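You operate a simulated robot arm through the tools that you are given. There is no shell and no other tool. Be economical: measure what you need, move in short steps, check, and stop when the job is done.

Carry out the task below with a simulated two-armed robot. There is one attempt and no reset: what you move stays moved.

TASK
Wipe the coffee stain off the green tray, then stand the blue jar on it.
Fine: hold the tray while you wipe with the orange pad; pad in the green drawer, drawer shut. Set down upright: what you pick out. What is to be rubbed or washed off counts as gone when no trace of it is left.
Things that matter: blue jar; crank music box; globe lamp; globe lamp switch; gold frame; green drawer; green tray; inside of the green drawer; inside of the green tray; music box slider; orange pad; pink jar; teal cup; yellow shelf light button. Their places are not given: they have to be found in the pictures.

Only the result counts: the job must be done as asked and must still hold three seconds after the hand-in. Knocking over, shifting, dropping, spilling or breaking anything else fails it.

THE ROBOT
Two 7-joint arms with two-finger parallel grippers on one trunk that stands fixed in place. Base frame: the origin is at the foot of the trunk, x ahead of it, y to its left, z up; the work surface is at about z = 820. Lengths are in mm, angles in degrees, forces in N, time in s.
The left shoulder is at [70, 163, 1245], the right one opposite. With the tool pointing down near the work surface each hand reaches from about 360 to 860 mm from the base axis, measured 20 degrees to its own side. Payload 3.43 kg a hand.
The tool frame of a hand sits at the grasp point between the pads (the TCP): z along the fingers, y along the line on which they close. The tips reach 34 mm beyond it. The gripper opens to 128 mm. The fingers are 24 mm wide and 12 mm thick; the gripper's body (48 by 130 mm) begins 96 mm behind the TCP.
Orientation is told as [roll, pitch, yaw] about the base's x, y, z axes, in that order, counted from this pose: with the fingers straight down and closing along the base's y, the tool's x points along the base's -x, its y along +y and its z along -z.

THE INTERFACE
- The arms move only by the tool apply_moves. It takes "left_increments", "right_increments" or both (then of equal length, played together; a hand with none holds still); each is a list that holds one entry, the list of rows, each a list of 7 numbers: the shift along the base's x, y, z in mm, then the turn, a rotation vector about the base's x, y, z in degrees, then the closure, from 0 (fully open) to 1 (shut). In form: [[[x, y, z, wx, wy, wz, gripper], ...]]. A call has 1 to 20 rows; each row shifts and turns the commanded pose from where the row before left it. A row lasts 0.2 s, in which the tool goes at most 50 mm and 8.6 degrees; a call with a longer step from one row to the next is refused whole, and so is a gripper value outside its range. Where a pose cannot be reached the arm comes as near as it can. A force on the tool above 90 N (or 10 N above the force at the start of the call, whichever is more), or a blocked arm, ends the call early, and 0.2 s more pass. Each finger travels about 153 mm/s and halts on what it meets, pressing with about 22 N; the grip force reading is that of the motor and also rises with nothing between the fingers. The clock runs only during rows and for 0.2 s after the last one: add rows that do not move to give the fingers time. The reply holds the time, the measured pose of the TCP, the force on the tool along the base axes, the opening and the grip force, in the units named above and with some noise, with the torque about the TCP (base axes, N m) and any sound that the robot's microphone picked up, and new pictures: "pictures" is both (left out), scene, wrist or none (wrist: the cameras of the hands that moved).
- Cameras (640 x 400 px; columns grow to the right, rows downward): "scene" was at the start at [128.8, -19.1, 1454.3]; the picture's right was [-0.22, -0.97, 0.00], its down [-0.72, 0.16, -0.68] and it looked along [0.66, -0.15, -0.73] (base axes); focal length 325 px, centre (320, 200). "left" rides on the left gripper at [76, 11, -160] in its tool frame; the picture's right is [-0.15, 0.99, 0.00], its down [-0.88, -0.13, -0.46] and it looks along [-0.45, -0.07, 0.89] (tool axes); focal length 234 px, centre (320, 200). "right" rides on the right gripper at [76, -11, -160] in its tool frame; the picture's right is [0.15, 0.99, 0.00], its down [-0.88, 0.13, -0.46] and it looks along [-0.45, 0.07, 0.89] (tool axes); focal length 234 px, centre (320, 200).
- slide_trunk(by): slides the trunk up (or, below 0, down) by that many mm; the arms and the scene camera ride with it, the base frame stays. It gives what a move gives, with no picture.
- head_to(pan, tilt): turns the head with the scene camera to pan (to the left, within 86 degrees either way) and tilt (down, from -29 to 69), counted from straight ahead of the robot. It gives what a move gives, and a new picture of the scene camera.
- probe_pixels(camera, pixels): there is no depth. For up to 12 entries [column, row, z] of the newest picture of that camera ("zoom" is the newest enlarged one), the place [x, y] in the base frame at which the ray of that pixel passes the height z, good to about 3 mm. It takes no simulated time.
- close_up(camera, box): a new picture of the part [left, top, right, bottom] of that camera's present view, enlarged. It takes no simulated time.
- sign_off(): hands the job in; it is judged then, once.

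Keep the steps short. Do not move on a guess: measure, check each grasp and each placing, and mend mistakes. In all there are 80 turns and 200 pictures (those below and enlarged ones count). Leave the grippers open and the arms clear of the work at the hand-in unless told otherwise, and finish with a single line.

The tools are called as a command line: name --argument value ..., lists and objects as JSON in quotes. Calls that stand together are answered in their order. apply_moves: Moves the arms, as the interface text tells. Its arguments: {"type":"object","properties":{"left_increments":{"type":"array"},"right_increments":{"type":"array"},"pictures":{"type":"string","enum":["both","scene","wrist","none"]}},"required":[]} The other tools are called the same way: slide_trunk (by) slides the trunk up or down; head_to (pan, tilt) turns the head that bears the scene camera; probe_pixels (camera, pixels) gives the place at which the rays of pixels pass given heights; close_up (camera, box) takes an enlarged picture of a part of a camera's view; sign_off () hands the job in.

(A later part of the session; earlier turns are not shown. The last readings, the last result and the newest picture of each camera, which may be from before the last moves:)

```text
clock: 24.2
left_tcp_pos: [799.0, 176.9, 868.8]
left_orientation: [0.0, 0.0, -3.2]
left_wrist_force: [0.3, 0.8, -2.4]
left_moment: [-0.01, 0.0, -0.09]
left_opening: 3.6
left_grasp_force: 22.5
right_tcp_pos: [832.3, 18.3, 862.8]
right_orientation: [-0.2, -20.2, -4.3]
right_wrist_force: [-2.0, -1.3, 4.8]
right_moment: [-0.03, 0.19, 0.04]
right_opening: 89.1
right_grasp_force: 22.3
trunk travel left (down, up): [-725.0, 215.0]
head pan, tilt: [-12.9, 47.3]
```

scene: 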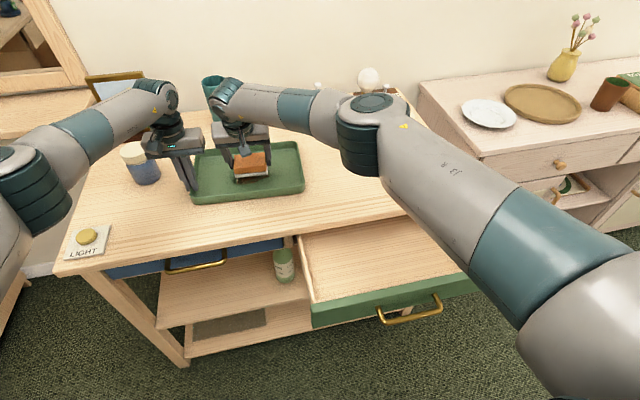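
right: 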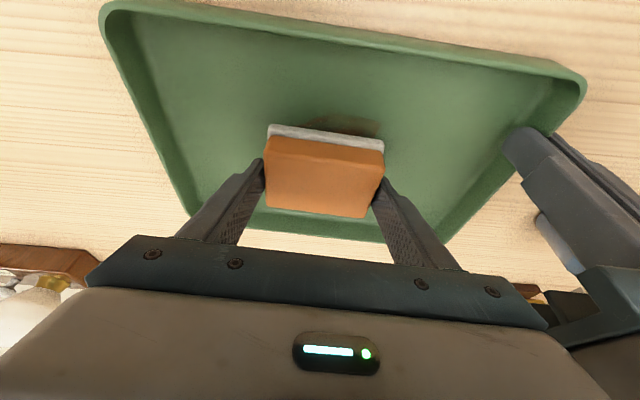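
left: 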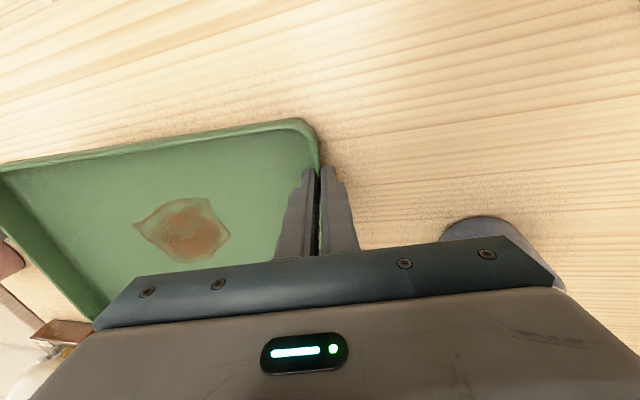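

There is contact at 4.8 N. I'll press 1 mm more and stroke in x.

apply_moves --right_increments '[[[0, 0, -1, 0, 0, 0, 1], [-8, 0, 0, 0, 0, 0, 1], [-8, 0, 0, 0, 0, 0, 1], [-8, 0, 0, 0, 0, 0, 1], [8, 2, 0, 0, 0, 0, 1], [10, 2, 0, 0, 0, 0, 1], [10, 1, 0, 0, 0, 0, 1], [10, 0, 0, 0, 0, 0, 1], [9, 0, 0, 0, 0, 0, 1], [-9, -3, 0, 0, 0, 0, 1], [-10, -3, 0, 0, 0, 0, 1], [-10, -3, 0, 0, 0, 0, 1], [-10, 0, 0, 0, 0, 0, 1], [-8, 0, 0, 0, 0, 0, 1], [0, 0, 0, 0, 0, 0, 1]]]'

close_up --camera "scene" --box '[140, 100, 320, 220]'

```text
clock: 27.4
left_tcp_pos: [799.2, 176.7, 868.3]
left_orientation: [0.0, 0.0, -3.2]
left_wrist_force: [0.5, -0.9, 0.6]
left_moment: [-0.04, -0.27, -0.04]
left_opening: 3.6
left_grasp_force: 21.8
right_tcp_pos: [804.1, 11.4, 861.0]
right_orientation: [-0.4, -20.1, -4.3]
right_wrist_force: [0.5, 0.4, -0.4]
right_moment: [-0.03, 0.01, 0.0]
right_opening: 89.1
right_grasp_force: 22.1
right hand out of reach, approached as far as the arm can: row 9
trunk travel left (down, up): [-725.0, 215.0]
head pan, tilt: [-12.9, 47.3]
```

scene: 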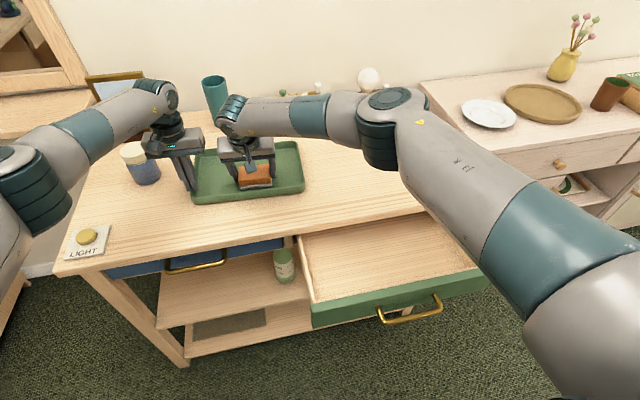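
right: 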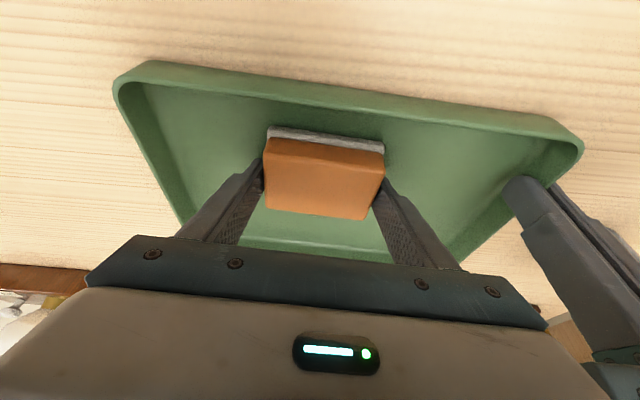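

```text
3.33 times, centred on (230, 160) of scene
```

zoom: 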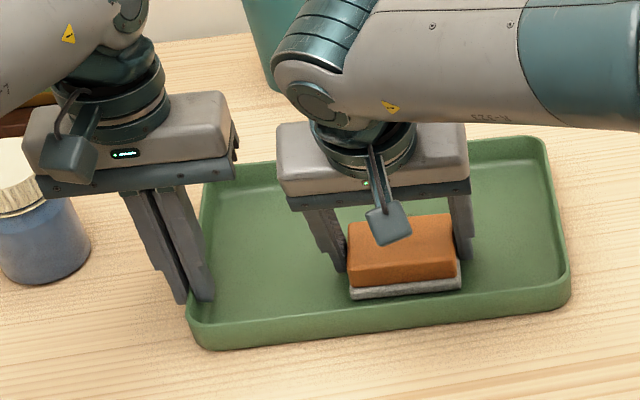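

The stain looks mostly gone. I'll lift the pad and move it to the side to inspect.

apply_moves --right_increments '[[[0, 0, 6, 0, 0, 0, 1], [0, 0, 8, 0, 0, 0, 1], [0, 0, 8, 0, 0, 0, 1], [0, 0, 8, 0, 0, 0, 1], [0, -10, 4, 0, 0, 0, 1], [0, -20, 0, 0, 0, 0, 1], [0, -25, 0, 0, 0, 0, 1], [0, -25, 0, 0, 0, 0, 1], [0, -15, 0, 0, 0, 0, 1], [0, -5, 0, 0, 0, 0, 1], [0, 0, 0, 0, 0, 0, 1]]]'

close_up --camera "scene" --box '[190, 130, 310, 205]'

close_up --camera "right" --box '[270, 60, 540, 240]'

```text
clock: 29.8
left_tcp_pos: [798.5, 177.4, 868.5]
left_orientation: [0.0, 0.0, -3.2]
left_wrist_force: [0.5, 1.1, 1.3]
left_moment: [0.02, 0.04, -0.04]
left_opening: 3.5
left_grasp_force: 22.0
right_tcp_pos: [804.2, -88.2, 897.1]
right_orientation: [-0.2, -20.2, -4.3]
right_wrist_force: [-1.0, -0.1, -0.5]
right_moment: [-0.03, 0.03, 0.0]
right_opening: 89.0
right_grasp_force: 22.0
trunk travel left (down, up): [-725.0, 215.0]
head pan, tilt: [-12.9, 47.3]
```

scene: 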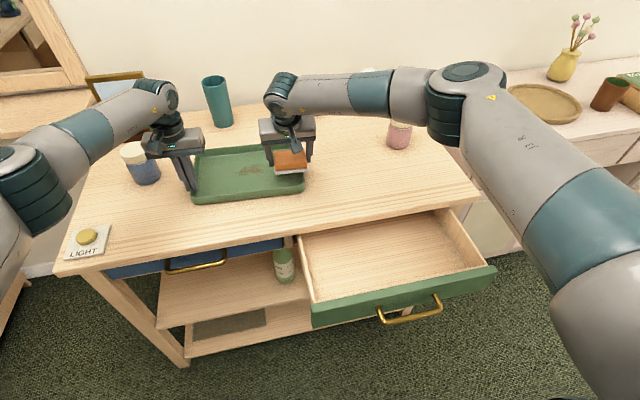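
right: 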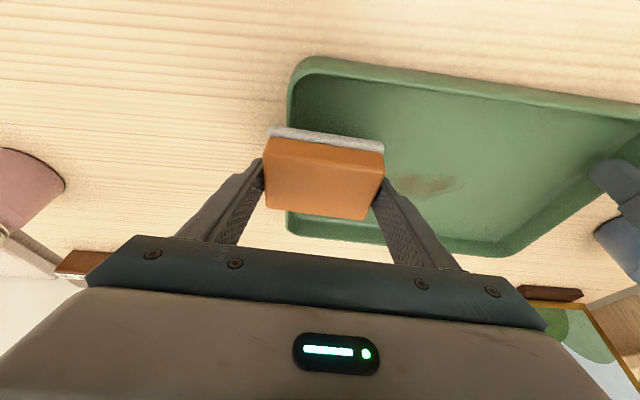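

```text
5.33 times, centred on (250, 168) of scene
```

zoom: 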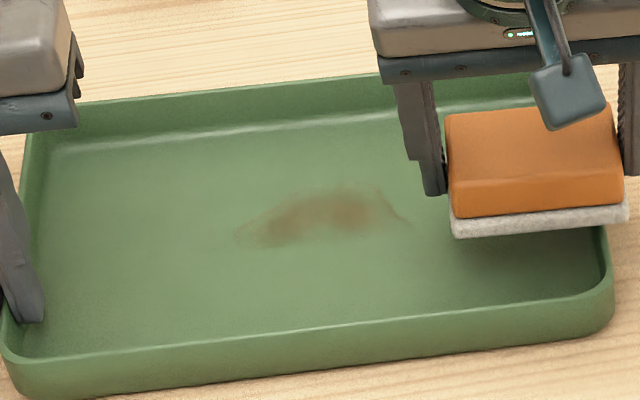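

```text
2.22 times, centred on (405, 150) of right
```

zoom: 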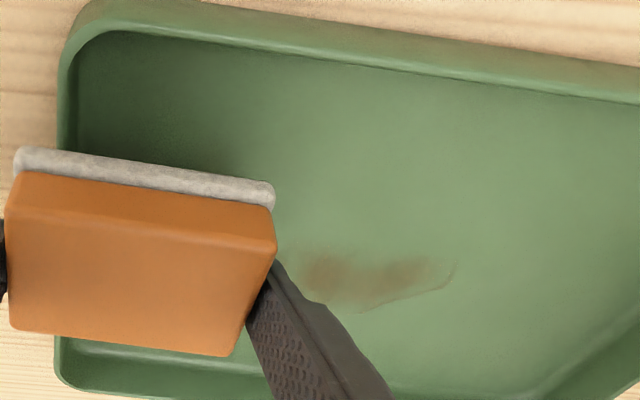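

A faint trace remains on the far part. I'll locate it.

probe_pixels --camera "zoom" --pixels '[[455, 262, 823], [300, 260, 823], [360, 312, 823], [380, 250, 823], [285, 285, 823]]'

probe_pixels --camera "scene" --pixels '[[234, 174, 823], [268, 171, 823], [238, 176, 823], [253, 165, 823], [262, 165, 823]]'

```text
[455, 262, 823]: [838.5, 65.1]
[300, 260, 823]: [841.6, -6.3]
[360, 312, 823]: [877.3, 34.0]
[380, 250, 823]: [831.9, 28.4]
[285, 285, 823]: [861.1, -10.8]
```

```text
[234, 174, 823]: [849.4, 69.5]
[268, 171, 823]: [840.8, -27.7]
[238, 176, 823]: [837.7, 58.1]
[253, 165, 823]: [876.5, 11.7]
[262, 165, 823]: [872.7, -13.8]
```

The residue covers x 832–878, y -28–70. I'll go back with TCP x up to 849, press a bit harder, and make several strokes.

apply_moves --right_increments '[[[2, 8, 0, 0, 0, 0, 1], [6, 20, 0, 0, 0, 0, 1], [8, 25, 0, 0, 0, 0, 1], [8, 25, 0, 0, 0, 0, 1], [6, 18, 0, 0, 0, 0, 1], [4, 10, -4, 0, 0, 0, 1], [0, 0, -8, 0, 0, 0, 1], [0, 0, -8, 0, 0, 0, 1], [0, 0, -8, 0, 0, 0, 1], [0, 0, -5, 0, 0, 0, 1], [0, 0, -3, 0, 0, 0, 1], [0, 0, -1, 0, 0, 0, 1], [0, 0, 0, 0, 0, 0, 1]]]' --pictures "none"

```text
clock: 32.6
left_tcp_pos: [797.6, 176.9, 868.1]
left_orientation: [0.0, 0.0, -3.1]
left_wrist_force: [1.3, -0.2, -5.0]
left_moment: [-0.02, -0.05, 0.02]
left_opening: 3.8
left_grasp_force: 21.8
right_tcp_pos: [837.6, 18.7, 860.0]
right_orientation: [-0.2, -20.2, -4.3]
right_wrist_force: [-0.4, -0.2, 11.9]
right_moment: [-0.24, 0.15, 0.01]
right_opening: 88.8
right_grasp_force: 22.3
trunk travel left (down, up): [-725.0, 215.0]
head pan, tilt: [-12.9, 47.3]
```

The force is 12 N, which is good. I'll stroke with the larger moves along x and y.

apply_moves --right_increments '[[[5, 0, 0, 0, 0, 0, 1], [5, 0, 0, 0, 0, 0, 1], [0, 5, 0, 0, 0, 0, 1], [-8, 3, 0, 0, 0, 0, 1], [-8, 0, 0, 0, 0, 0, 1], [-8, 0, 0, 0, 0, 0, 1], [8, -4, 0, 0, 0, 0, 1], [8, -4, 0, 0, 0, 0, 1], [8, -4, 0, 0, 0, 0, 1], [0, -6, 0, 0, 0, 0, 1], [-8, -4, 0, 0, 0, 0, 1], [-8, 0, 0, 0, 0, 0, 1], [8, 4, 0, 0, 0, 0, 1], [8, 4, 0, 0, 0, 0, 1], [0, 8, 0, 0, 0, 0, 1], [0, 6, 0, 0, 0, 0, 1], [-8, -6, 0, 0, 0, 0, 1], [-8, -6, 0, 0, 0, 0, 1], [0, 0, 0, 0, 0, 0, 1]]]' --pictures "none"

apply_moves --right_increments '[[[0, 0, 6, 0, 0, 0, 1], [0, 0, 8, 0, 0, 0, 1], [0, 0, 8, 0, 0, 0, 1], [0, 0, 8, 0, 0, 0, 1], [0, -10, 8, 0, 0, 0, 1], [-2, -20, 0, 0, 0, 0, 1], [-4, -25, 0, 0, 0, 0, 1], [-4, -25, 0, 0, 0, 0, 1], [-4, -25, 0, 0, 0, 0, 1], [-4, -25, 0, 0, 0, 0, 1], [-4, -20, 0, 0, 0, 0, 1], [0, -8, 0, 0, 0, 0, 1], [0, 0, 0, 0, 0, 0, 1]]]'

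close_up --camera "scene" --box '[190, 130, 310, 205]'

close_up --camera "right" --box '[340, 80, 580, 240]'

```text
clock: 36.6
left_tcp_pos: [797.5, 175.6, 870.1]
left_orientation: [0.0, -0.1, -3.2]
left_wrist_force: [-0.1, -0.8, 8.7]
left_moment: [0.03, 0.59, 0.09]
left_opening: 3.6
left_grasp_force: 22.2
right_tcp_pos: [830.3, 12.9, 859.8]
right_orientation: [-0.4, -20.1, -4.3]
right_wrist_force: [-0.2, -1.0, 8.1]
right_moment: [0.36, -0.13, 0.04]
right_opening: 89.0
right_grasp_force: 22.5
trunk travel left (down, up): [-725.0, 215.0]
head pan, tilt: [-12.9, 47.3]
```

```text
clock: 39.4
left_tcp_pos: [798.2, 175.4, 870.3]
left_orientation: [0.1, -0.2, -3.3]
left_wrist_force: [1.1, -0.2, 17.5]
left_moment: [-0.01, -0.11, 0.06]
left_opening: 3.8
left_grasp_force: 22.0
right_tcp_pos: [809.3, -144.9, 898.6]
right_orientation: [-0.2, -20.2, -4.3]
right_wrist_force: [-0.1, -0.5, -0.1]
right_moment: [-0.01, -0.01, 0.01]
right_opening: 89.1
right_grasp_force: 21.6
trunk travel left (down, up): [-725.0, 215.0]
head pan, tilt: [-12.9, 47.3]
```

scene: 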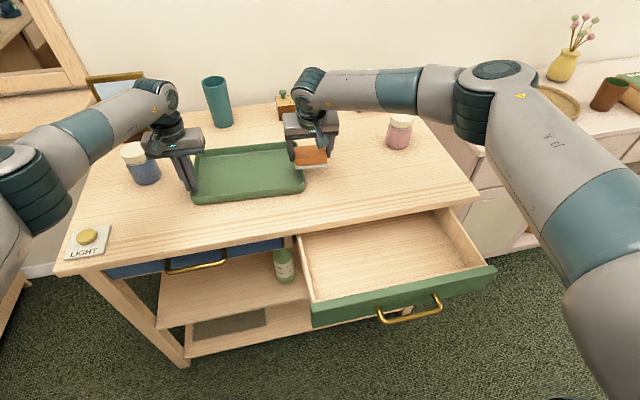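
right: 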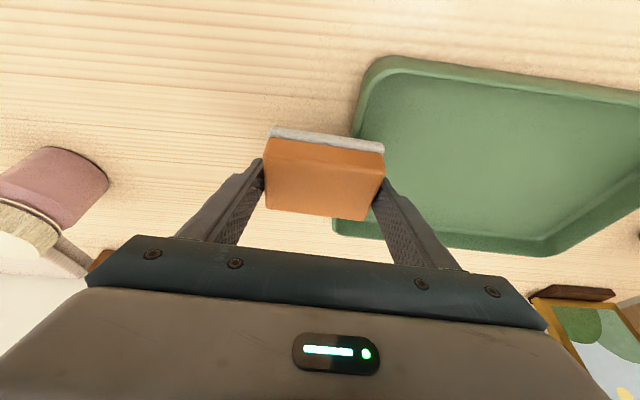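

```text
5.33 times, centred on (250, 168) of scene
```

zoom: 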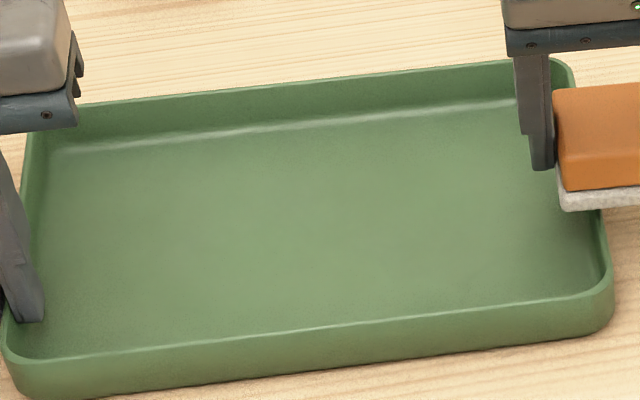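

```text
2.50 times, centred on (460, 160) of right
```

zoom: 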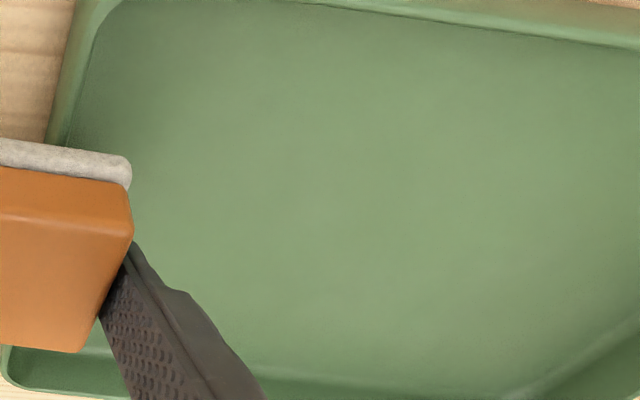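

It looks clean. I'll check more closely at higher magnification before releasing anything.

close_up --camera "scene" --box '[225, 153, 281, 188]'

close_up --camera "right" --box '[400, 120, 580, 232]'

```text
11.43 times, centred on (253, 170) of scene
```

zoom: 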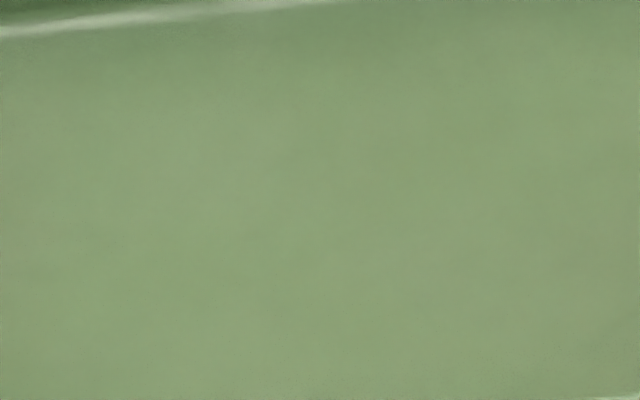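

```text
3.56 times, centred on (490, 176) of right
```

zoom: 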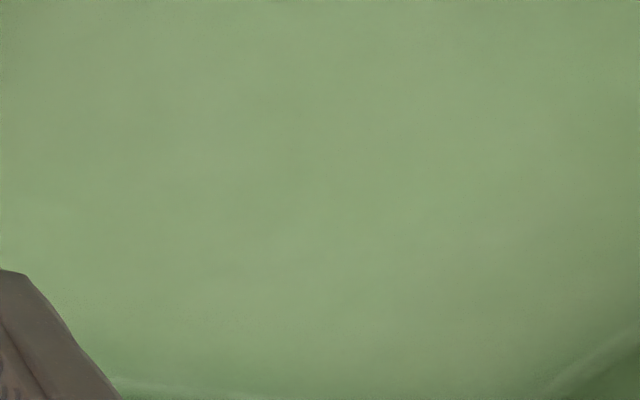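

It's essentially clean, but some shading is ambiguous, so I'll make one more full pass to be sure.

apply_moves --right_increments '[[[1, 10, 0, 0, 0, 0, 1], [4, 20, 0, 0, 0, 0, 1], [4, 25, 0, 0, 0, 0, 1], [4, 25, 0, 0, 0, 0, 1], [4, 25, 0, 0, 0, 0, 1], [4, 25, 0, 0, 0, 0, 1], [4, 20, 0, 0, 0, 0, 1], [4, 13, -4, 0, 0, 0, 1], [0, 0, -8, 0, 0, 0, 1], [0, 0, -8, 0, 0, 0, 1], [0, 0, -8, 0, 0, 0, 1], [0, 0, -6, 0, 0, 0, 1], [0, 0, -4, 0, 0, 0, 1], [0, 0, -1, 0, 0, 0, 1], [0, 0, 0, 0, 0, 0, 1]]]' --pictures "none"

apply_moves --right_increments '[[[7, 0, 0, 0, 0, 0, 1], [6, 0, 0, 0, 0, 0, 1], [0, 8, 0, 0, 0, 0, 1], [-8, 3, 0, 0, 0, 0, 1], [-10, 0, 0, 0, 0, 0, 1], [-10, 0, 0, 0, 0, 0, 1], [-10, 0, 0, 0, 0, 0, 1], [0, -10, 0, 0, 0, 0, 1], [10, 0, 0, 0, 0, 0, 1], [10, 0, 0, 0, 0, 0, 1], [10, 0, 0, 0, 0, 0, 1], [8, 0, 0, 0, 0, 0, 1], [0, -10, 0, 0, 0, 0, 1], [0, -6, 0, 0, 0, 0, 1], [-10, 0, 0, 0, 0, 0, 1], [-10, 0, 0, 0, 0, 0, 1], [-10, 0, 0, 0, 0, 0, 1], [-8, 0, 0, 0, 0, 0, 1], [0, 0, 0, 0, 0, 0, 1]]]' --pictures "none"

apply_moves --right_increments '[[[0, 0, 6, 0, 0, 0, 1], [0, 0, 8, 0, 0, 0, 1], [0, 0, 8, 0, 0, 0, 1], [0, 0, 8, 0, 0, 0, 1], [0, -10, 8, 0, 0, 0, 1], [-2, -20, 0, 0, 0, 0, 1], [-4, -25, 0, 0, 0, 0, 1], [-4, -25, 0, 0, 0, 0, 1], [-4, -25, 0, 0, 0, 0, 1], [-4, -25, 0, 0, 0, 0, 1], [-4, -25, 0, 0, 0, 0, 1], [-4, -25, 0, 0, 0, 0, 1], [-4, -25, 0, 0, 0, 0, 1], [0, -10, 0, 0, 0, 0, 1], [0, 0, 0, 0, 0, 0, 1]]]'

close_up --camera "scene" --box '[190, 130, 310, 205]'

```text
clock: 42.6
left_tcp_pos: [798.8, 176.1, 870.9]
left_orientation: [0.0, 0.0, -3.2]
left_wrist_force: [3.5, -0.1, 11.6]
left_moment: [-0.01, 0.05, 0.09]
left_opening: 3.6
left_grasp_force: 21.6
right_tcp_pos: [837.3, 17.9, 860.9]
right_orientation: [-0.2, -20.3, -4.2]
right_wrist_force: [-1.3, -1.8, 6.7]
right_moment: [0.22, 0.07, -0.03]
right_opening: 89.3
right_grasp_force: 22.0
trunk travel left (down, up): [-725.0, 215.0]
head pan, tilt: [-12.9, 47.3]
```

```text
clock: 46.6
left_tcp_pos: [797.4, 176.6, 870.4]
left_orientation: [0.1, -0.1, -3.2]
left_wrist_force: [-2.0, 1.7, 1.2]
left_moment: [0.09, 0.49, -0.07]
left_opening: 3.6
left_grasp_force: 22.2
right_tcp_pos: [810.2, 0.7, 859.4]
right_orientation: [-0.2, -20.4, -4.3]
right_wrist_force: [7.5, -2.6, 23.0]
right_moment: [0.96, -0.4, -0.41]
right_opening: 89.2
right_grasp_force: 21.9
right hand out of reach, approached as far as the arm can: row 3
trunk travel left (down, up): [-725.0, 215.0]
head pan, tilt: [-12.9, 47.3]
```

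```text
clock: 49.8
left_tcp_pos: [799.2, 176.9, 869.8]
left_orientation: [0.0, -0.1, -3.3]
left_wrist_force: [4.9, 0.5, 17.9]
left_moment: [0.01, -0.2, -0.05]
left_opening: 3.7
left_grasp_force: 22.0
right_tcp_pos: [779.2, -212.7, 895.3]
right_orientation: [-0.2, -20.2, -4.3]
right_wrist_force: [-0.2, -0.3, -0.1]
right_moment: [0.03, -0.01, -0.01]
right_opening: 89.3
right_grasp_force: 22.0
trunk travel left (down, up): [-725.0, 215.0]
head pan, tilt: [-12.9, 47.3]
```

scene: 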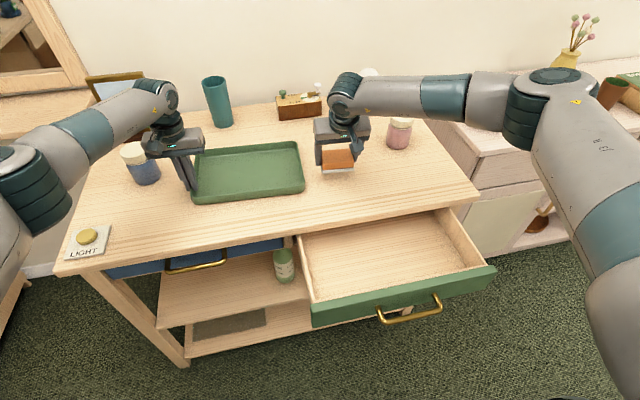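
right: 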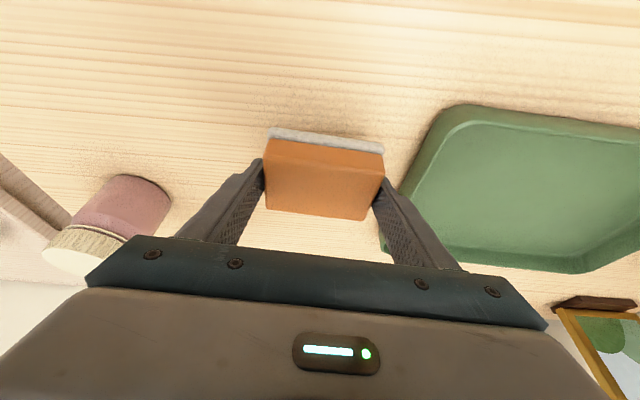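

```text
5.33 times, centred on (250, 168) of scene
```

zoom: 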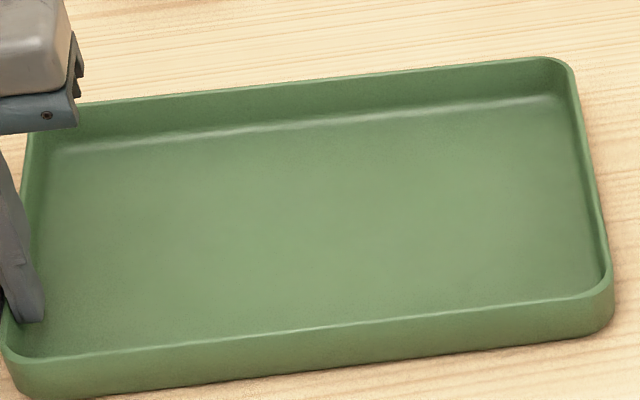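

The tray is clean. I'll open the left hand and lift it off while the right carries the pad back over the open drawer.

apply_moves --left_increments '[[[0, 0, 0, 0, 0, 0, 0.9], [0, 0, 0, 0, 0, 0, 0.8], [0, 0, 0, 0, 0, 0, 0.77], [0, 0, 10, 0, 0, 0, 0.77], [0, 0, 15, 0, 0, 0, 0.77], [0, 0, 20, 0, 0, 0, 0.77], [0, 0, 25, 0, 0, 0, 0.77], [0, 0, 25, 0, 0, 0, 0.77], [-5, 0, 25, 0, 0, 0, 0.6], [-10, 5, 20, 0, 0, 0, 0.4], [-10, 5, 0, 0, 0, 0, 0.2], [-10, 5, 0, 0, 0, 0, 0], [0, 0, 0, 0, 0, 0, 0], [0, 0, 0, 0, 0, 0, 0], [0, 0, 0, 0, 0, 0, 0]]]' --right_increments '[[[-4, 0, 3, 0, 0, 0, 1], [-8, -2, 5, 0, 0, 0, 1], [-14, -4, 5, 0, 0, 0, 1], [-20, -6, 5, 0, 0, 0, 1], [-24, -7, 2, 0, 0, 0, 1], [-24, -7, 0, 0, 0, 0, 1], [-24, -7, 0, 0, 0, 0, 1], [-24, -7, 0, 0, 0, 0, 1], [-24, -7, 0, 0, 0, 0, 1], [-24, -7, 0, 0, 0, 0, 1], [-24, -7, 0, 0, 0, 0, 1], [-20, -6, 0, 0, 0, 0, 1], [-14, -4, 0, 0, 0, 0, 1], [-8, -2, 0, 0, 0, 0, 1], [0, 0, 0, 0, 0, 0, 1]]]'

close_up --camera "scene" --box '[280, 150, 520, 340]'

```text
clock: 53.0
left_tcp_pos: [765.4, 192.0, 1007.2]
left_orientation: [0.0, 0.1, -3.2]
left_wrist_force: [0.6, 0.1, 0.3]
left_moment: [-0.02, -0.01, 0.0]
left_opening: 128.1
left_grasp_force: 0.1
right_tcp_pos: [525.2, -285.7, 914.7]
right_orientation: [-0.2, -20.1, -4.4]
right_wrist_force: [-1.3, -1.0, -0.2]
right_moment: [-0.01, 0.01, 0.03]
right_opening: 89.0
right_grasp_force: 21.7
trunk travel left (down, up): [-725.0, 215.0]
head pan, tilt: [-12.9, 47.3]
```

scene: 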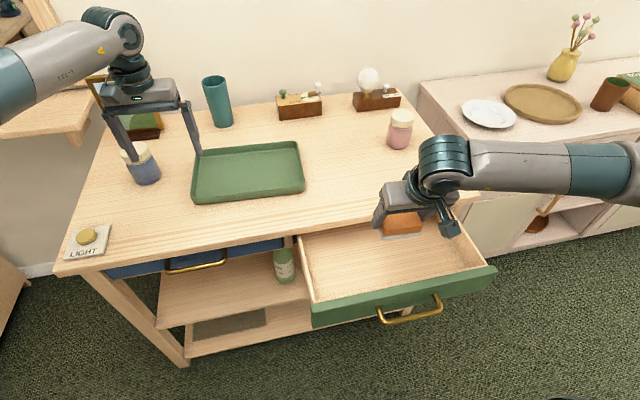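
right: 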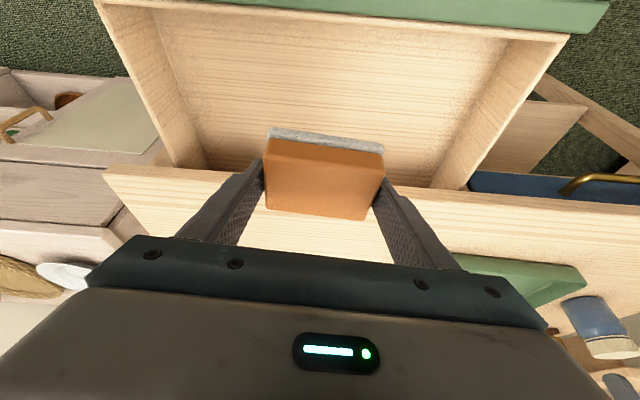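
left: 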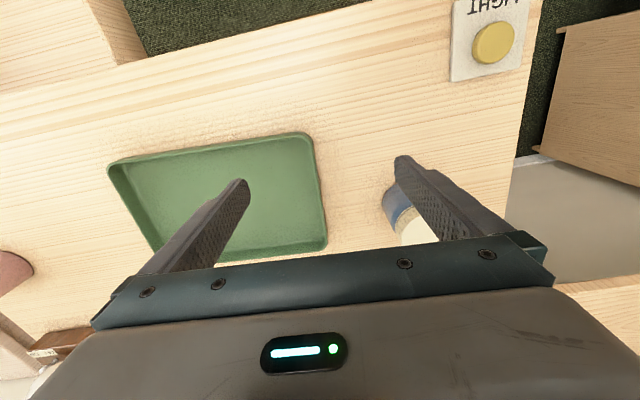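

```text
2.11 times, centred on (400, 245) of scene
```

zoom: 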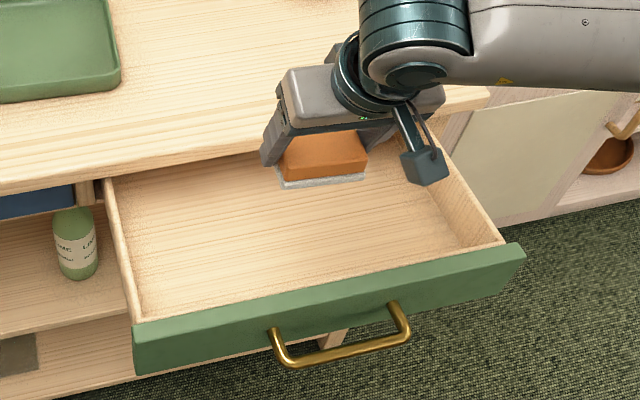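

probe_pixels --camera "right" --pixels '[[180, 80, 700], [180, 80, 720], [180, 80, 740], [138, 80, 780], [138, 80, 795], [478, 110, 700], [478, 110, 720], [478, 110, 740], [518, 110, 780], [518, 110, 795], [340, 30, 790], [340, 5, 790]]'

close_up --camera "right" --box '[90, 0, 610, 200]'

```text
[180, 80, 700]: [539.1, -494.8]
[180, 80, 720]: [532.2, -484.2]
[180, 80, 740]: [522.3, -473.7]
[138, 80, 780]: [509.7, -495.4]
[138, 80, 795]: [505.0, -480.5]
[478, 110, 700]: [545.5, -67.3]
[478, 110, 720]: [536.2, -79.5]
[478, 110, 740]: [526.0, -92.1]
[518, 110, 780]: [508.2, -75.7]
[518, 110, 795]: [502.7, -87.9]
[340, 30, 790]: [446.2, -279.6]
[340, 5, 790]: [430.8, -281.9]
```

```text
1.23 times, centred on (350, 100) of right
```

zoom: 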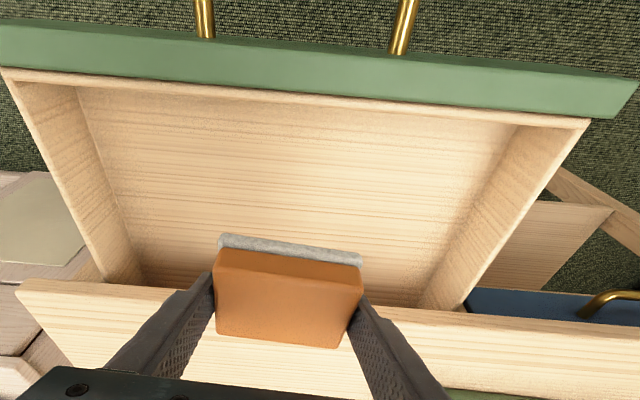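

The drawer floor is at about z≈720, so the TCP should touch down near 759. I'll move back 15 mm and descend to about 772 first.

apply_moves --right_increments '[[[-5, 0, -6, 0, 0, 0, 1], [-5, 0, -12, 0, 0, 0, 1], [-5, 0, -18, 0, 0, 0, 1], [0, 0, -20, 0, 0, 0, 1], [0, 0, -22, 0, 0, 0, 1], [0, 0, -22, 0, 0, 0, 1], [0, 0, -20, 0, 0, 0, 1], [0, 0, -14, 0, 0, 0, 1], [0, 0, -8, 0, 0, 0, 1], [0, 0, 0, 0, 0, 0, 1]]]'

close_up --camera "scene" --box '[280, 170, 520, 340]'

```text
clock: 55.2
left_tcp_pos: [765.0, 190.8, 1008.0]
left_orientation: [0.0, 0.0, -3.3]
left_wrist_force: [0.6, 0.4, 0.3]
left_moment: [0.0, 0.04, -0.01]
left_opening: 128.0
left_grasp_force: 0.1
right_tcp_pos: [510.5, -286.7, 772.4]
right_orientation: [-0.2, -20.1, -4.4]
right_wrist_force: [-0.7, -0.9, -0.4]
right_moment: [-0.02, -0.01, -0.01]
right_opening: 88.9
right_grasp_force: 22.1
trunk travel left (down, up): [-725.0, 215.0]
head pan, tilt: [-12.9, 47.3]
```

scene: 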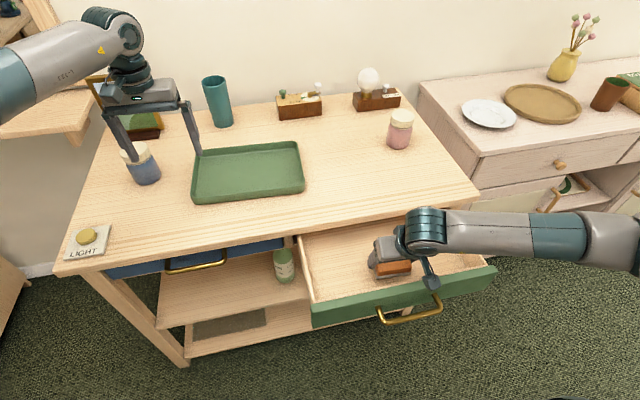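
right: 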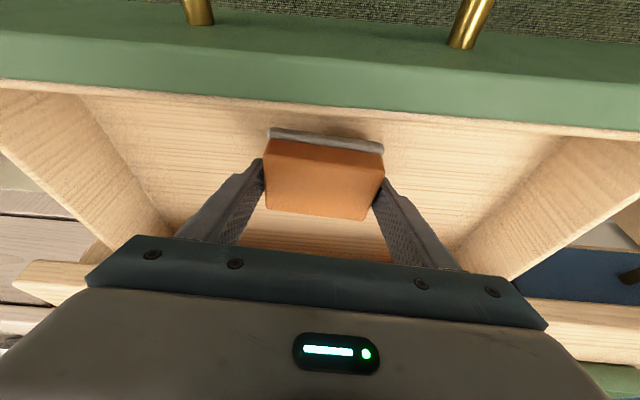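

```text
2.35 times, centred on (400, 255) of scene
```

zoom: 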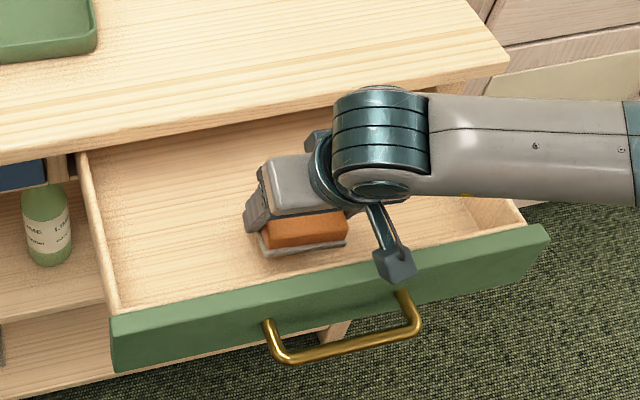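

apply_moves --right_increments '[[[0, 0, -3, 0, 0, 0, 1], [0, 0, -3, 0, 0, 0, 1], [0, 0, -2, 0, 0, 0, 1], [0, 0, 0, 0, 0, 0, 1]]]' --pictures "wrist"

```text
clock: 56.2
left_tcp_pos: [763.9, 191.8, 1008.9]
left_orientation: [-0.1, 0.0, -3.1]
left_wrist_force: [-0.4, 0.3, -0.1]
left_moment: [-0.01, -0.01, -0.01]
left_opening: 127.9
left_grasp_force: 0.0
right_tcp_pos: [509.9, -286.9, 764.4]
right_orientation: [-0.1, -20.1, -4.3]
right_wrist_force: [0.2, -0.1, -0.4]
right_moment: [-0.04, -0.02, -0.01]
right_opening: 89.3
right_grasp_force: 21.5
trunk travel left (down, up): [-725.0, 215.0]
head pan, tilt: [-12.9, 47.3]
```

right: 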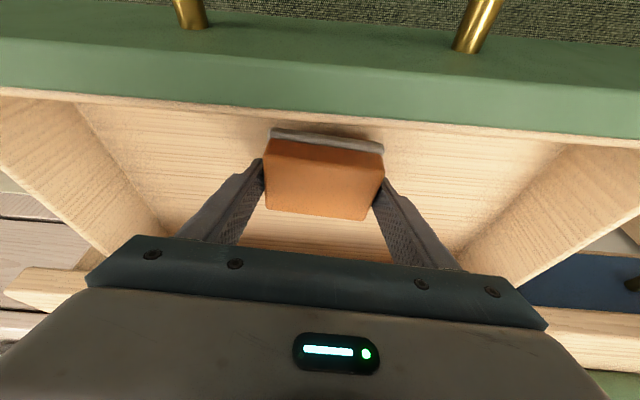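

No contact yet, so I'll keep going down in small steps.

apply_moves --right_increments '[[[0, 0, -2, 0, 0, 0, 1], [0, 0, -2, 0, 0, 0, 1], [0, 0, -2, 0, 0, 0, 1], [0, 0, 0, 0, 0, 0, 1]]]' --pictures "none"

close_up --camera "right" --box '[220, 100, 440, 237]'

```text
clock: 57.2
left_tcp_pos: [764.0, 190.6, 1008.1]
left_orientation: [0.0, 0.0, -3.2]
left_wrist_force: [0.5, 0.5, -0.3]
left_moment: [0.0, 0.0, -0.02]
left_opening: 128.1
left_grasp_force: 0.0
right_tcp_pos: [509.7, -286.5, 759.7]
right_orientation: [-0.3, -20.1, -4.3]
right_wrist_force: [-1.0, -0.3, 0.1]
right_moment: [-0.02, -0.02, 0.02]
right_opening: 89.3
right_grasp_force: 21.9
trunk travel left (down, up): [-725.0, 215.0]
head pan, tilt: [-12.9, 47.3]
```

```text
2.91 times, centred on (330, 168) of right
```

zoom: 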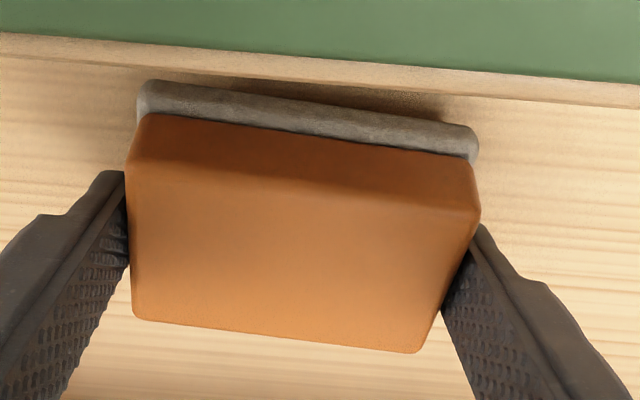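

apply_moves --right_increments '[[[0, 0, -2, 0, 0, 0, 1], [0, 0, -2, 0, 0, 0, 1], [0, 0, -2, 0, 0, 0, 1], [0, 0, 0, 0, 0, 0, 1]]]' --pictures "none"

close_up --camera "right" --box '[220, 100, 440, 237]'

```text
clock: 58.2
left_tcp_pos: [764.9, 191.2, 1008.6]
left_orientation: [0.1, 0.0, -3.2]
left_wrist_force: [0.2, -0.2, -0.6]
left_moment: [-0.02, -0.03, 0.0]
left_opening: 128.0
left_grasp_force: 0.0
right_tcp_pos: [510.5, -285.1, 753.6]
right_orientation: [-0.2, -20.1, -4.2]
right_wrist_force: [-0.6, -0.3, 0.6]
right_moment: [0.01, 0.01, 0.01]
right_opening: 89.3
right_grasp_force: 21.6
trunk travel left (down, up): [-725.0, 215.0]
head pan, tilt: [-12.9, 47.3]
```

```text
2.91 times, centred on (330, 168) of right
```

zoom: 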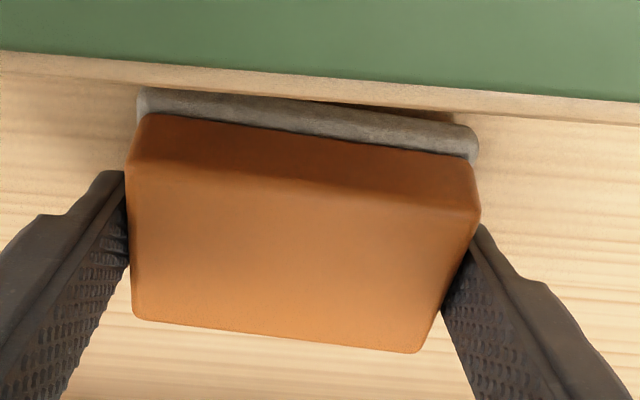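

apply_moves --right_increments '[[[0, 0, -2, 0, 0, 0, 1], [0, 0, -2, 0, 0, 0, 1], [0, 0, -2, 0, 0, 0, 1], [0, 0, -2, 0, 0, 0, 1], [0, 0, 0, 0, 0, 0, 1]]]'

close_up --camera "right" --box '[220, 100, 440, 237]'

```text
clock: 59.4
left_tcp_pos: [764.9, 191.3, 1008.3]
left_orientation: [-0.1, 0.0, -3.2]
left_wrist_force: [0.1, 0.4, 0.4]
left_moment: [0.01, -0.01, 0.03]
left_opening: 127.9
left_grasp_force: 0.0
right_tcp_pos: [509.7, -285.3, 745.3]
right_orientation: [-0.2, -20.1, -4.2]
right_wrist_force: [-0.3, 0.6, 0.0]
right_moment: [0.04, 0.0, 0.0]
right_opening: 89.0
right_grasp_force: 22.0
trunk travel left (down, up): [-725.0, 215.0]
head pan, tilt: [-12.9, 47.3]
```

scene: 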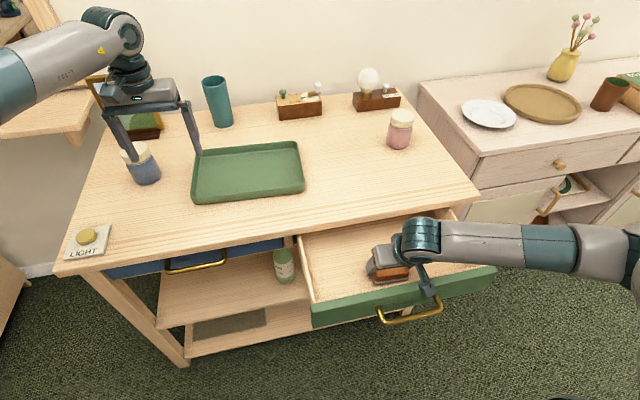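
right: 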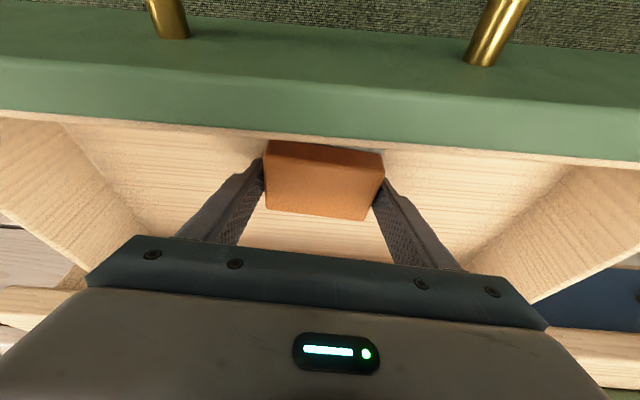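

```text
2.91 times, centred on (330, 168) of right
```

zoom: 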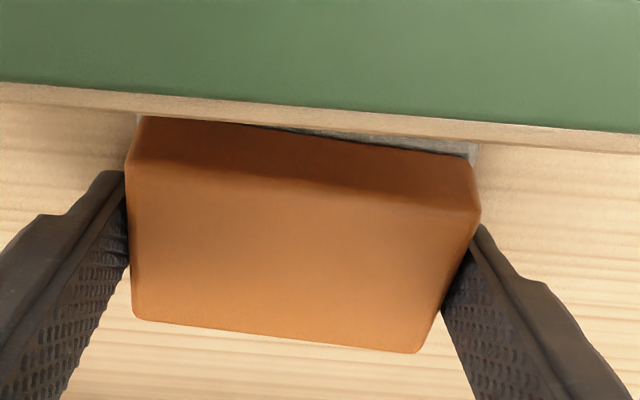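

Still no contact, with the pad bottom at about z≈706. I'll continue.

apply_moves --right_increments '[[[0, 0, -2, 0, 0, 0, 1], [0, 0, -2, 0, 0, 0, 1], [0, 0, -2, 0, 0, 0, 1], [0, 0, 0, 0, 0, 0, 1]]]' --pictures "none"

close_up --camera "scene" --box '[340, 230, 440, 300]'

```text
clock: 60.4
left_tcp_pos: [760.9, 193.6, 1012.3]
left_orientation: [0.1, -0.2, -3.2]
left_wrist_force: [-0.1, -0.4, -0.6]
left_moment: [0.04, -0.05, -0.02]
left_opening: 127.9
left_grasp_force: 0.1
right_tcp_pos: [510.5, -285.7, 745.6]
right_orientation: [-0.1, -20.8, -4.4]
right_wrist_force: [1.9, -4.7, 55.5]
right_moment: [1.89, 0.16, 0.64]
right_opening: 89.0
right_grasp_force: 22.5
trunk travel left (down, up): [-725.0, 215.0]
head pan, tilt: [-12.9, 47.3]
```

```text
5.71 times, centred on (390, 265) of scene
```

zoom: 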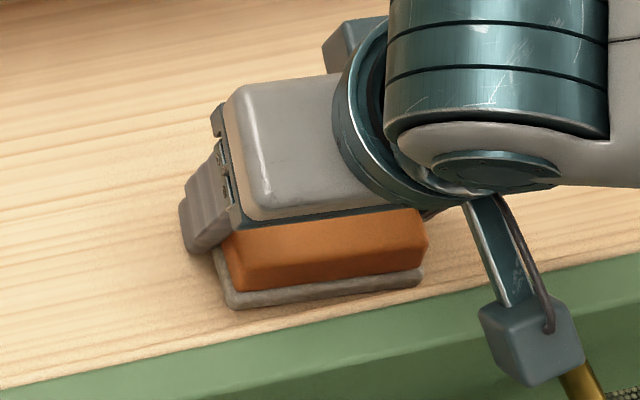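

Firm contact at TCP≈745, so the floor is at about 706. I'll back off 5 mm to relieve the 55 N and check.

apply_moves --right_increments '[[[0, 0, 3, 0, 0, 0, 1], [0, 0, 2, 0, 0, 0, 1], [0, 0, 0, 0, 0, 0, 1]]]'

```text
clock: 61.2
left_tcp_pos: [762.6, 191.9, 1010.5]
left_orientation: [0.0, -0.1, -3.0]
left_wrist_force: [0.8, 0.5, -0.1]
left_moment: [0.01, 0.01, 0.01]
left_opening: 127.9
left_grasp_force: 0.1
right_tcp_pos: [509.9, -285.6, 744.9]
right_orientation: [-0.2, -20.2, -4.4]
right_wrist_force: [1.0, 0.8, 33.4]
right_moment: [1.56, -0.29, -0.48]
right_opening: 89.0
right_grasp_force: 21.8
trunk travel left (down, up): [-725.0, 215.0]
head pan, tilt: [-12.9, 47.3]
```

scene: 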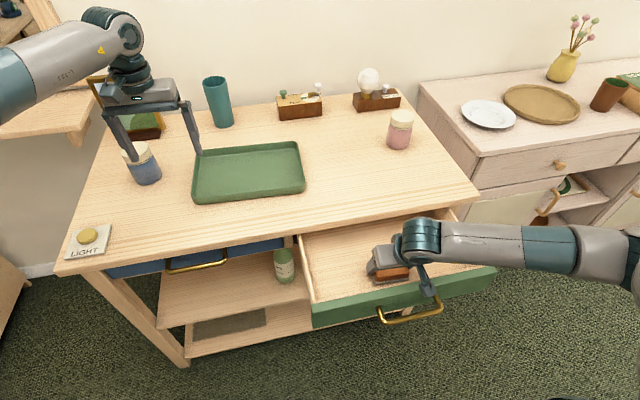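
right: 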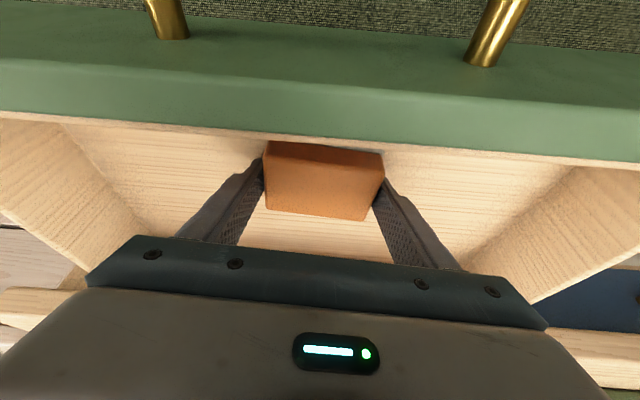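

Still 33 N. I'll raise 4 mm more, then open gently.

apply_moves --right_increments '[[[0, 0, 2, 0, 0, 0, 1], [0, 0, 2, 0, 0, 0, 1], [0, 0, 0, 0, 0, 0, 1]]]' --pictures "none"

```text
clock: 62.0
left_tcp_pos: [764.7, 190.8, 1009.3]
left_orientation: [0.0, -0.1, -3.2]
left_wrist_force: [0.7, 0.2, 0.7]
left_moment: [0.02, 0.0, 0.0]
left_opening: 127.9
left_grasp_force: 0.1
right_tcp_pos: [508.7, -286.1, 746.3]
right_orientation: [-0.4, -19.9, -4.3]
right_wrist_force: [-0.7, -0.1, -0.1]
right_moment: [0.08, -0.04, 0.0]
right_opening: 89.0
right_grasp_force: 22.3
trunk travel left (down, up): [-725.0, 215.0]
head pan, tilt: [-12.9, 47.3]
```

The force is now zero, with the pad at most 1–2 mm above the floor. I'll lower it 1 mm, open, and lift straight up.

apply_moves --right_increments '[[[0, 0, -1, 0, 0, 0, 1], [0, 0, 0, 0, 0, 0, 0.25], [0, 0, 0, 0, 0, 0, 0.1], [0, 0, 0, 0, 0, 0, 0], [0, 0, 10, 0, 0, 0, 0], [0, 0, 25, 0, 0, 0, 0], [0, 0, 40, 0, 0, 0, 0], [0, 0, 45, 0, 0, 0, 0], [0, 0, 45, 0, 0, 0, 0], [0, 0, 25, 0, 0, 0, 0], [0, 0, 0, 0, 0, 0, 0]]]'

close_up --camera "scene" --box '[280, 190, 520, 340]'

```text
clock: 64.4
left_tcp_pos: [764.6, 191.2, 1008.6]
left_orientation: [0.0, 0.0, -3.3]
left_wrist_force: [-0.3, 0.5, -0.1]
left_moment: [0.0, 0.02, -0.01]
left_opening: 127.9
left_grasp_force: 0.0
right_tcp_pos: [510.5, -288.5, 937.4]
right_orientation: [-0.2, -20.1, -4.2]
right_wrist_force: [-0.4, 0.3, 0.0]
right_moment: [-0.03, -0.04, -0.02]
right_opening: 128.0
right_grasp_force: 0.0
trunk travel left (down, up): [-725.0, 215.0]
head pan, tilt: [-12.9, 47.3]
```

scene: 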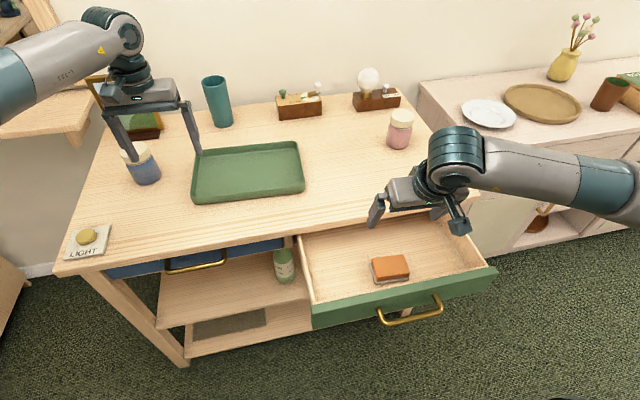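
right: 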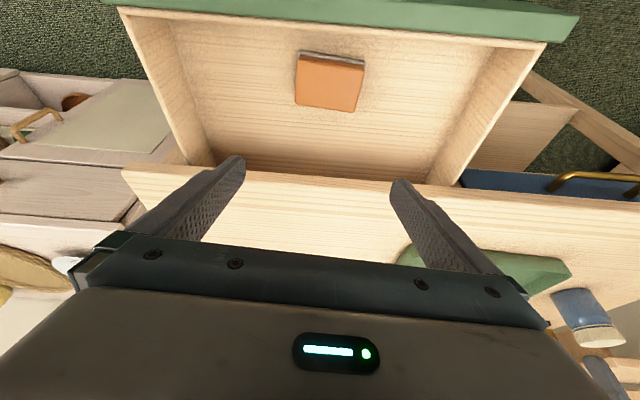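

```text
2.67 times, centred on (400, 265) of scene
```

zoom: 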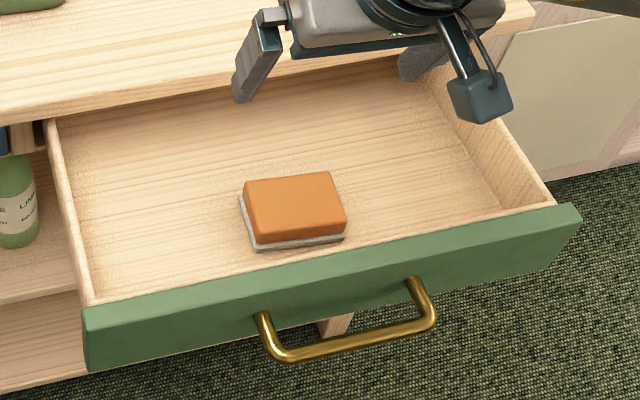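

The pad lies flat in the drawer. To close the drawer I'll push the handle bar with closed fingers, so I'll raise the right hand and bring it back in front of the handle, fingers vertical and shut.

apply_moves --right_increments '[[[-25, 0, 10, 0, 5, 0, 0.3], [-25, 0, 10, 0, 5, 0, 0.6], [-30, 0, 0, 0, 5, 0, 1], [-30, 0, 0, 0, 5, 0, 1], [-30, 0, 0, 0, 0, 0, 1], [-30, 0, 0, 0, 0, 0, 1], [-15, 0, 0, 0, 0, 4, 1], [0, 0, 0, 0, 0, 0, 1]]]'

close_up --camera "scene" --box '[300, 230, 510, 340]'

```text
clock: 66.2
left_tcp_pos: [764.4, 191.6, 1008.3]
left_orientation: [0.0, 0.0, -3.2]
left_wrist_force: [-0.6, -0.9, 0.0]
left_moment: [0.0, 0.03, 0.0]
left_opening: 127.9
left_grasp_force: 0.0
right_tcp_pos: [373.2, -292.0, 949.3]
right_orientation: [-1.7, 0.1, 0.1]
right_wrist_force: [-0.2, 0.6, -0.4]
right_moment: [-0.02, 0.0, -0.03]
right_opening: 0.0
right_grasp_force: 22.9
right hand out of reach, approached as far as the arm can: row 5, 6, 7
trunk travel left (down, up): [-725.0, 215.0]
head pan, tilt: [-12.9, 47.3]
```

scene: 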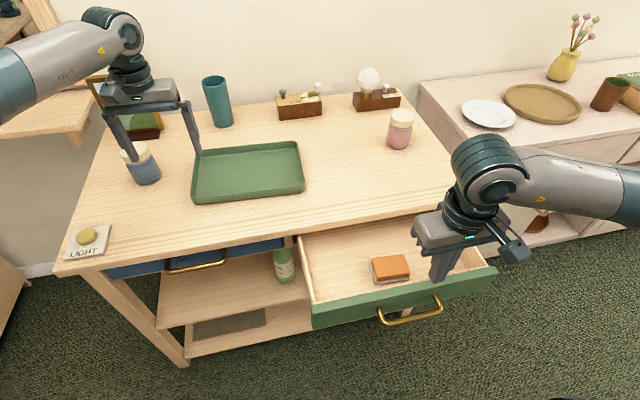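
right: 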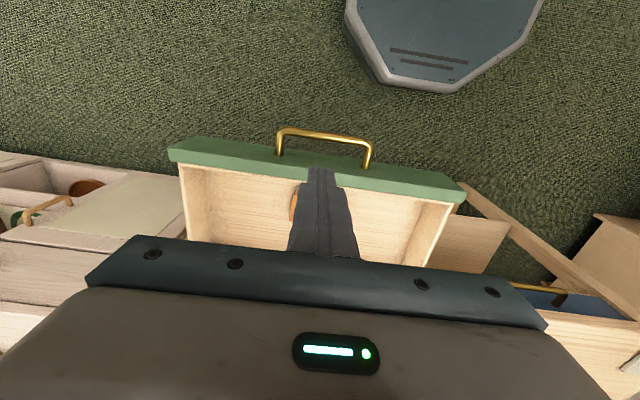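

```text
3.05 times, centred on (405, 285) of scene
```

zoom: 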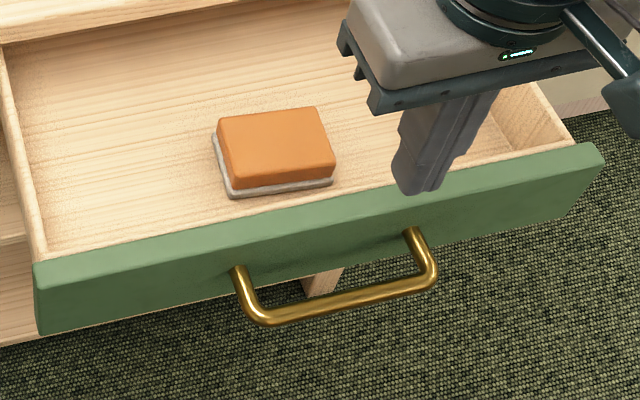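

probe_pixels --camera "right" --pixels '[[325, 131, 700], [325, 131, 730], [325, 131, 760], [210, 146, 790], [225, 165, 790], [180, 160, 690]]'

probe_pixels --camera "scene" --pixels '[[413, 319, 700], [413, 319, 730], [413, 319, 760], [380, 295, 790], [380, 290, 790], [380, 316, 690]]'

```text
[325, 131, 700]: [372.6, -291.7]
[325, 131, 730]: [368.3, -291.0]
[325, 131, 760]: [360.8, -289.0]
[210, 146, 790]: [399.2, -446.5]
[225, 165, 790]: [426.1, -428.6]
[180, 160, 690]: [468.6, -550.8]
```

```text
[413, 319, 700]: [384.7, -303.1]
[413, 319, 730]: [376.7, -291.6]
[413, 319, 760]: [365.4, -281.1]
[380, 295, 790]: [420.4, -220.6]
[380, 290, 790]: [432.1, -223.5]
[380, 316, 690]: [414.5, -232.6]
```

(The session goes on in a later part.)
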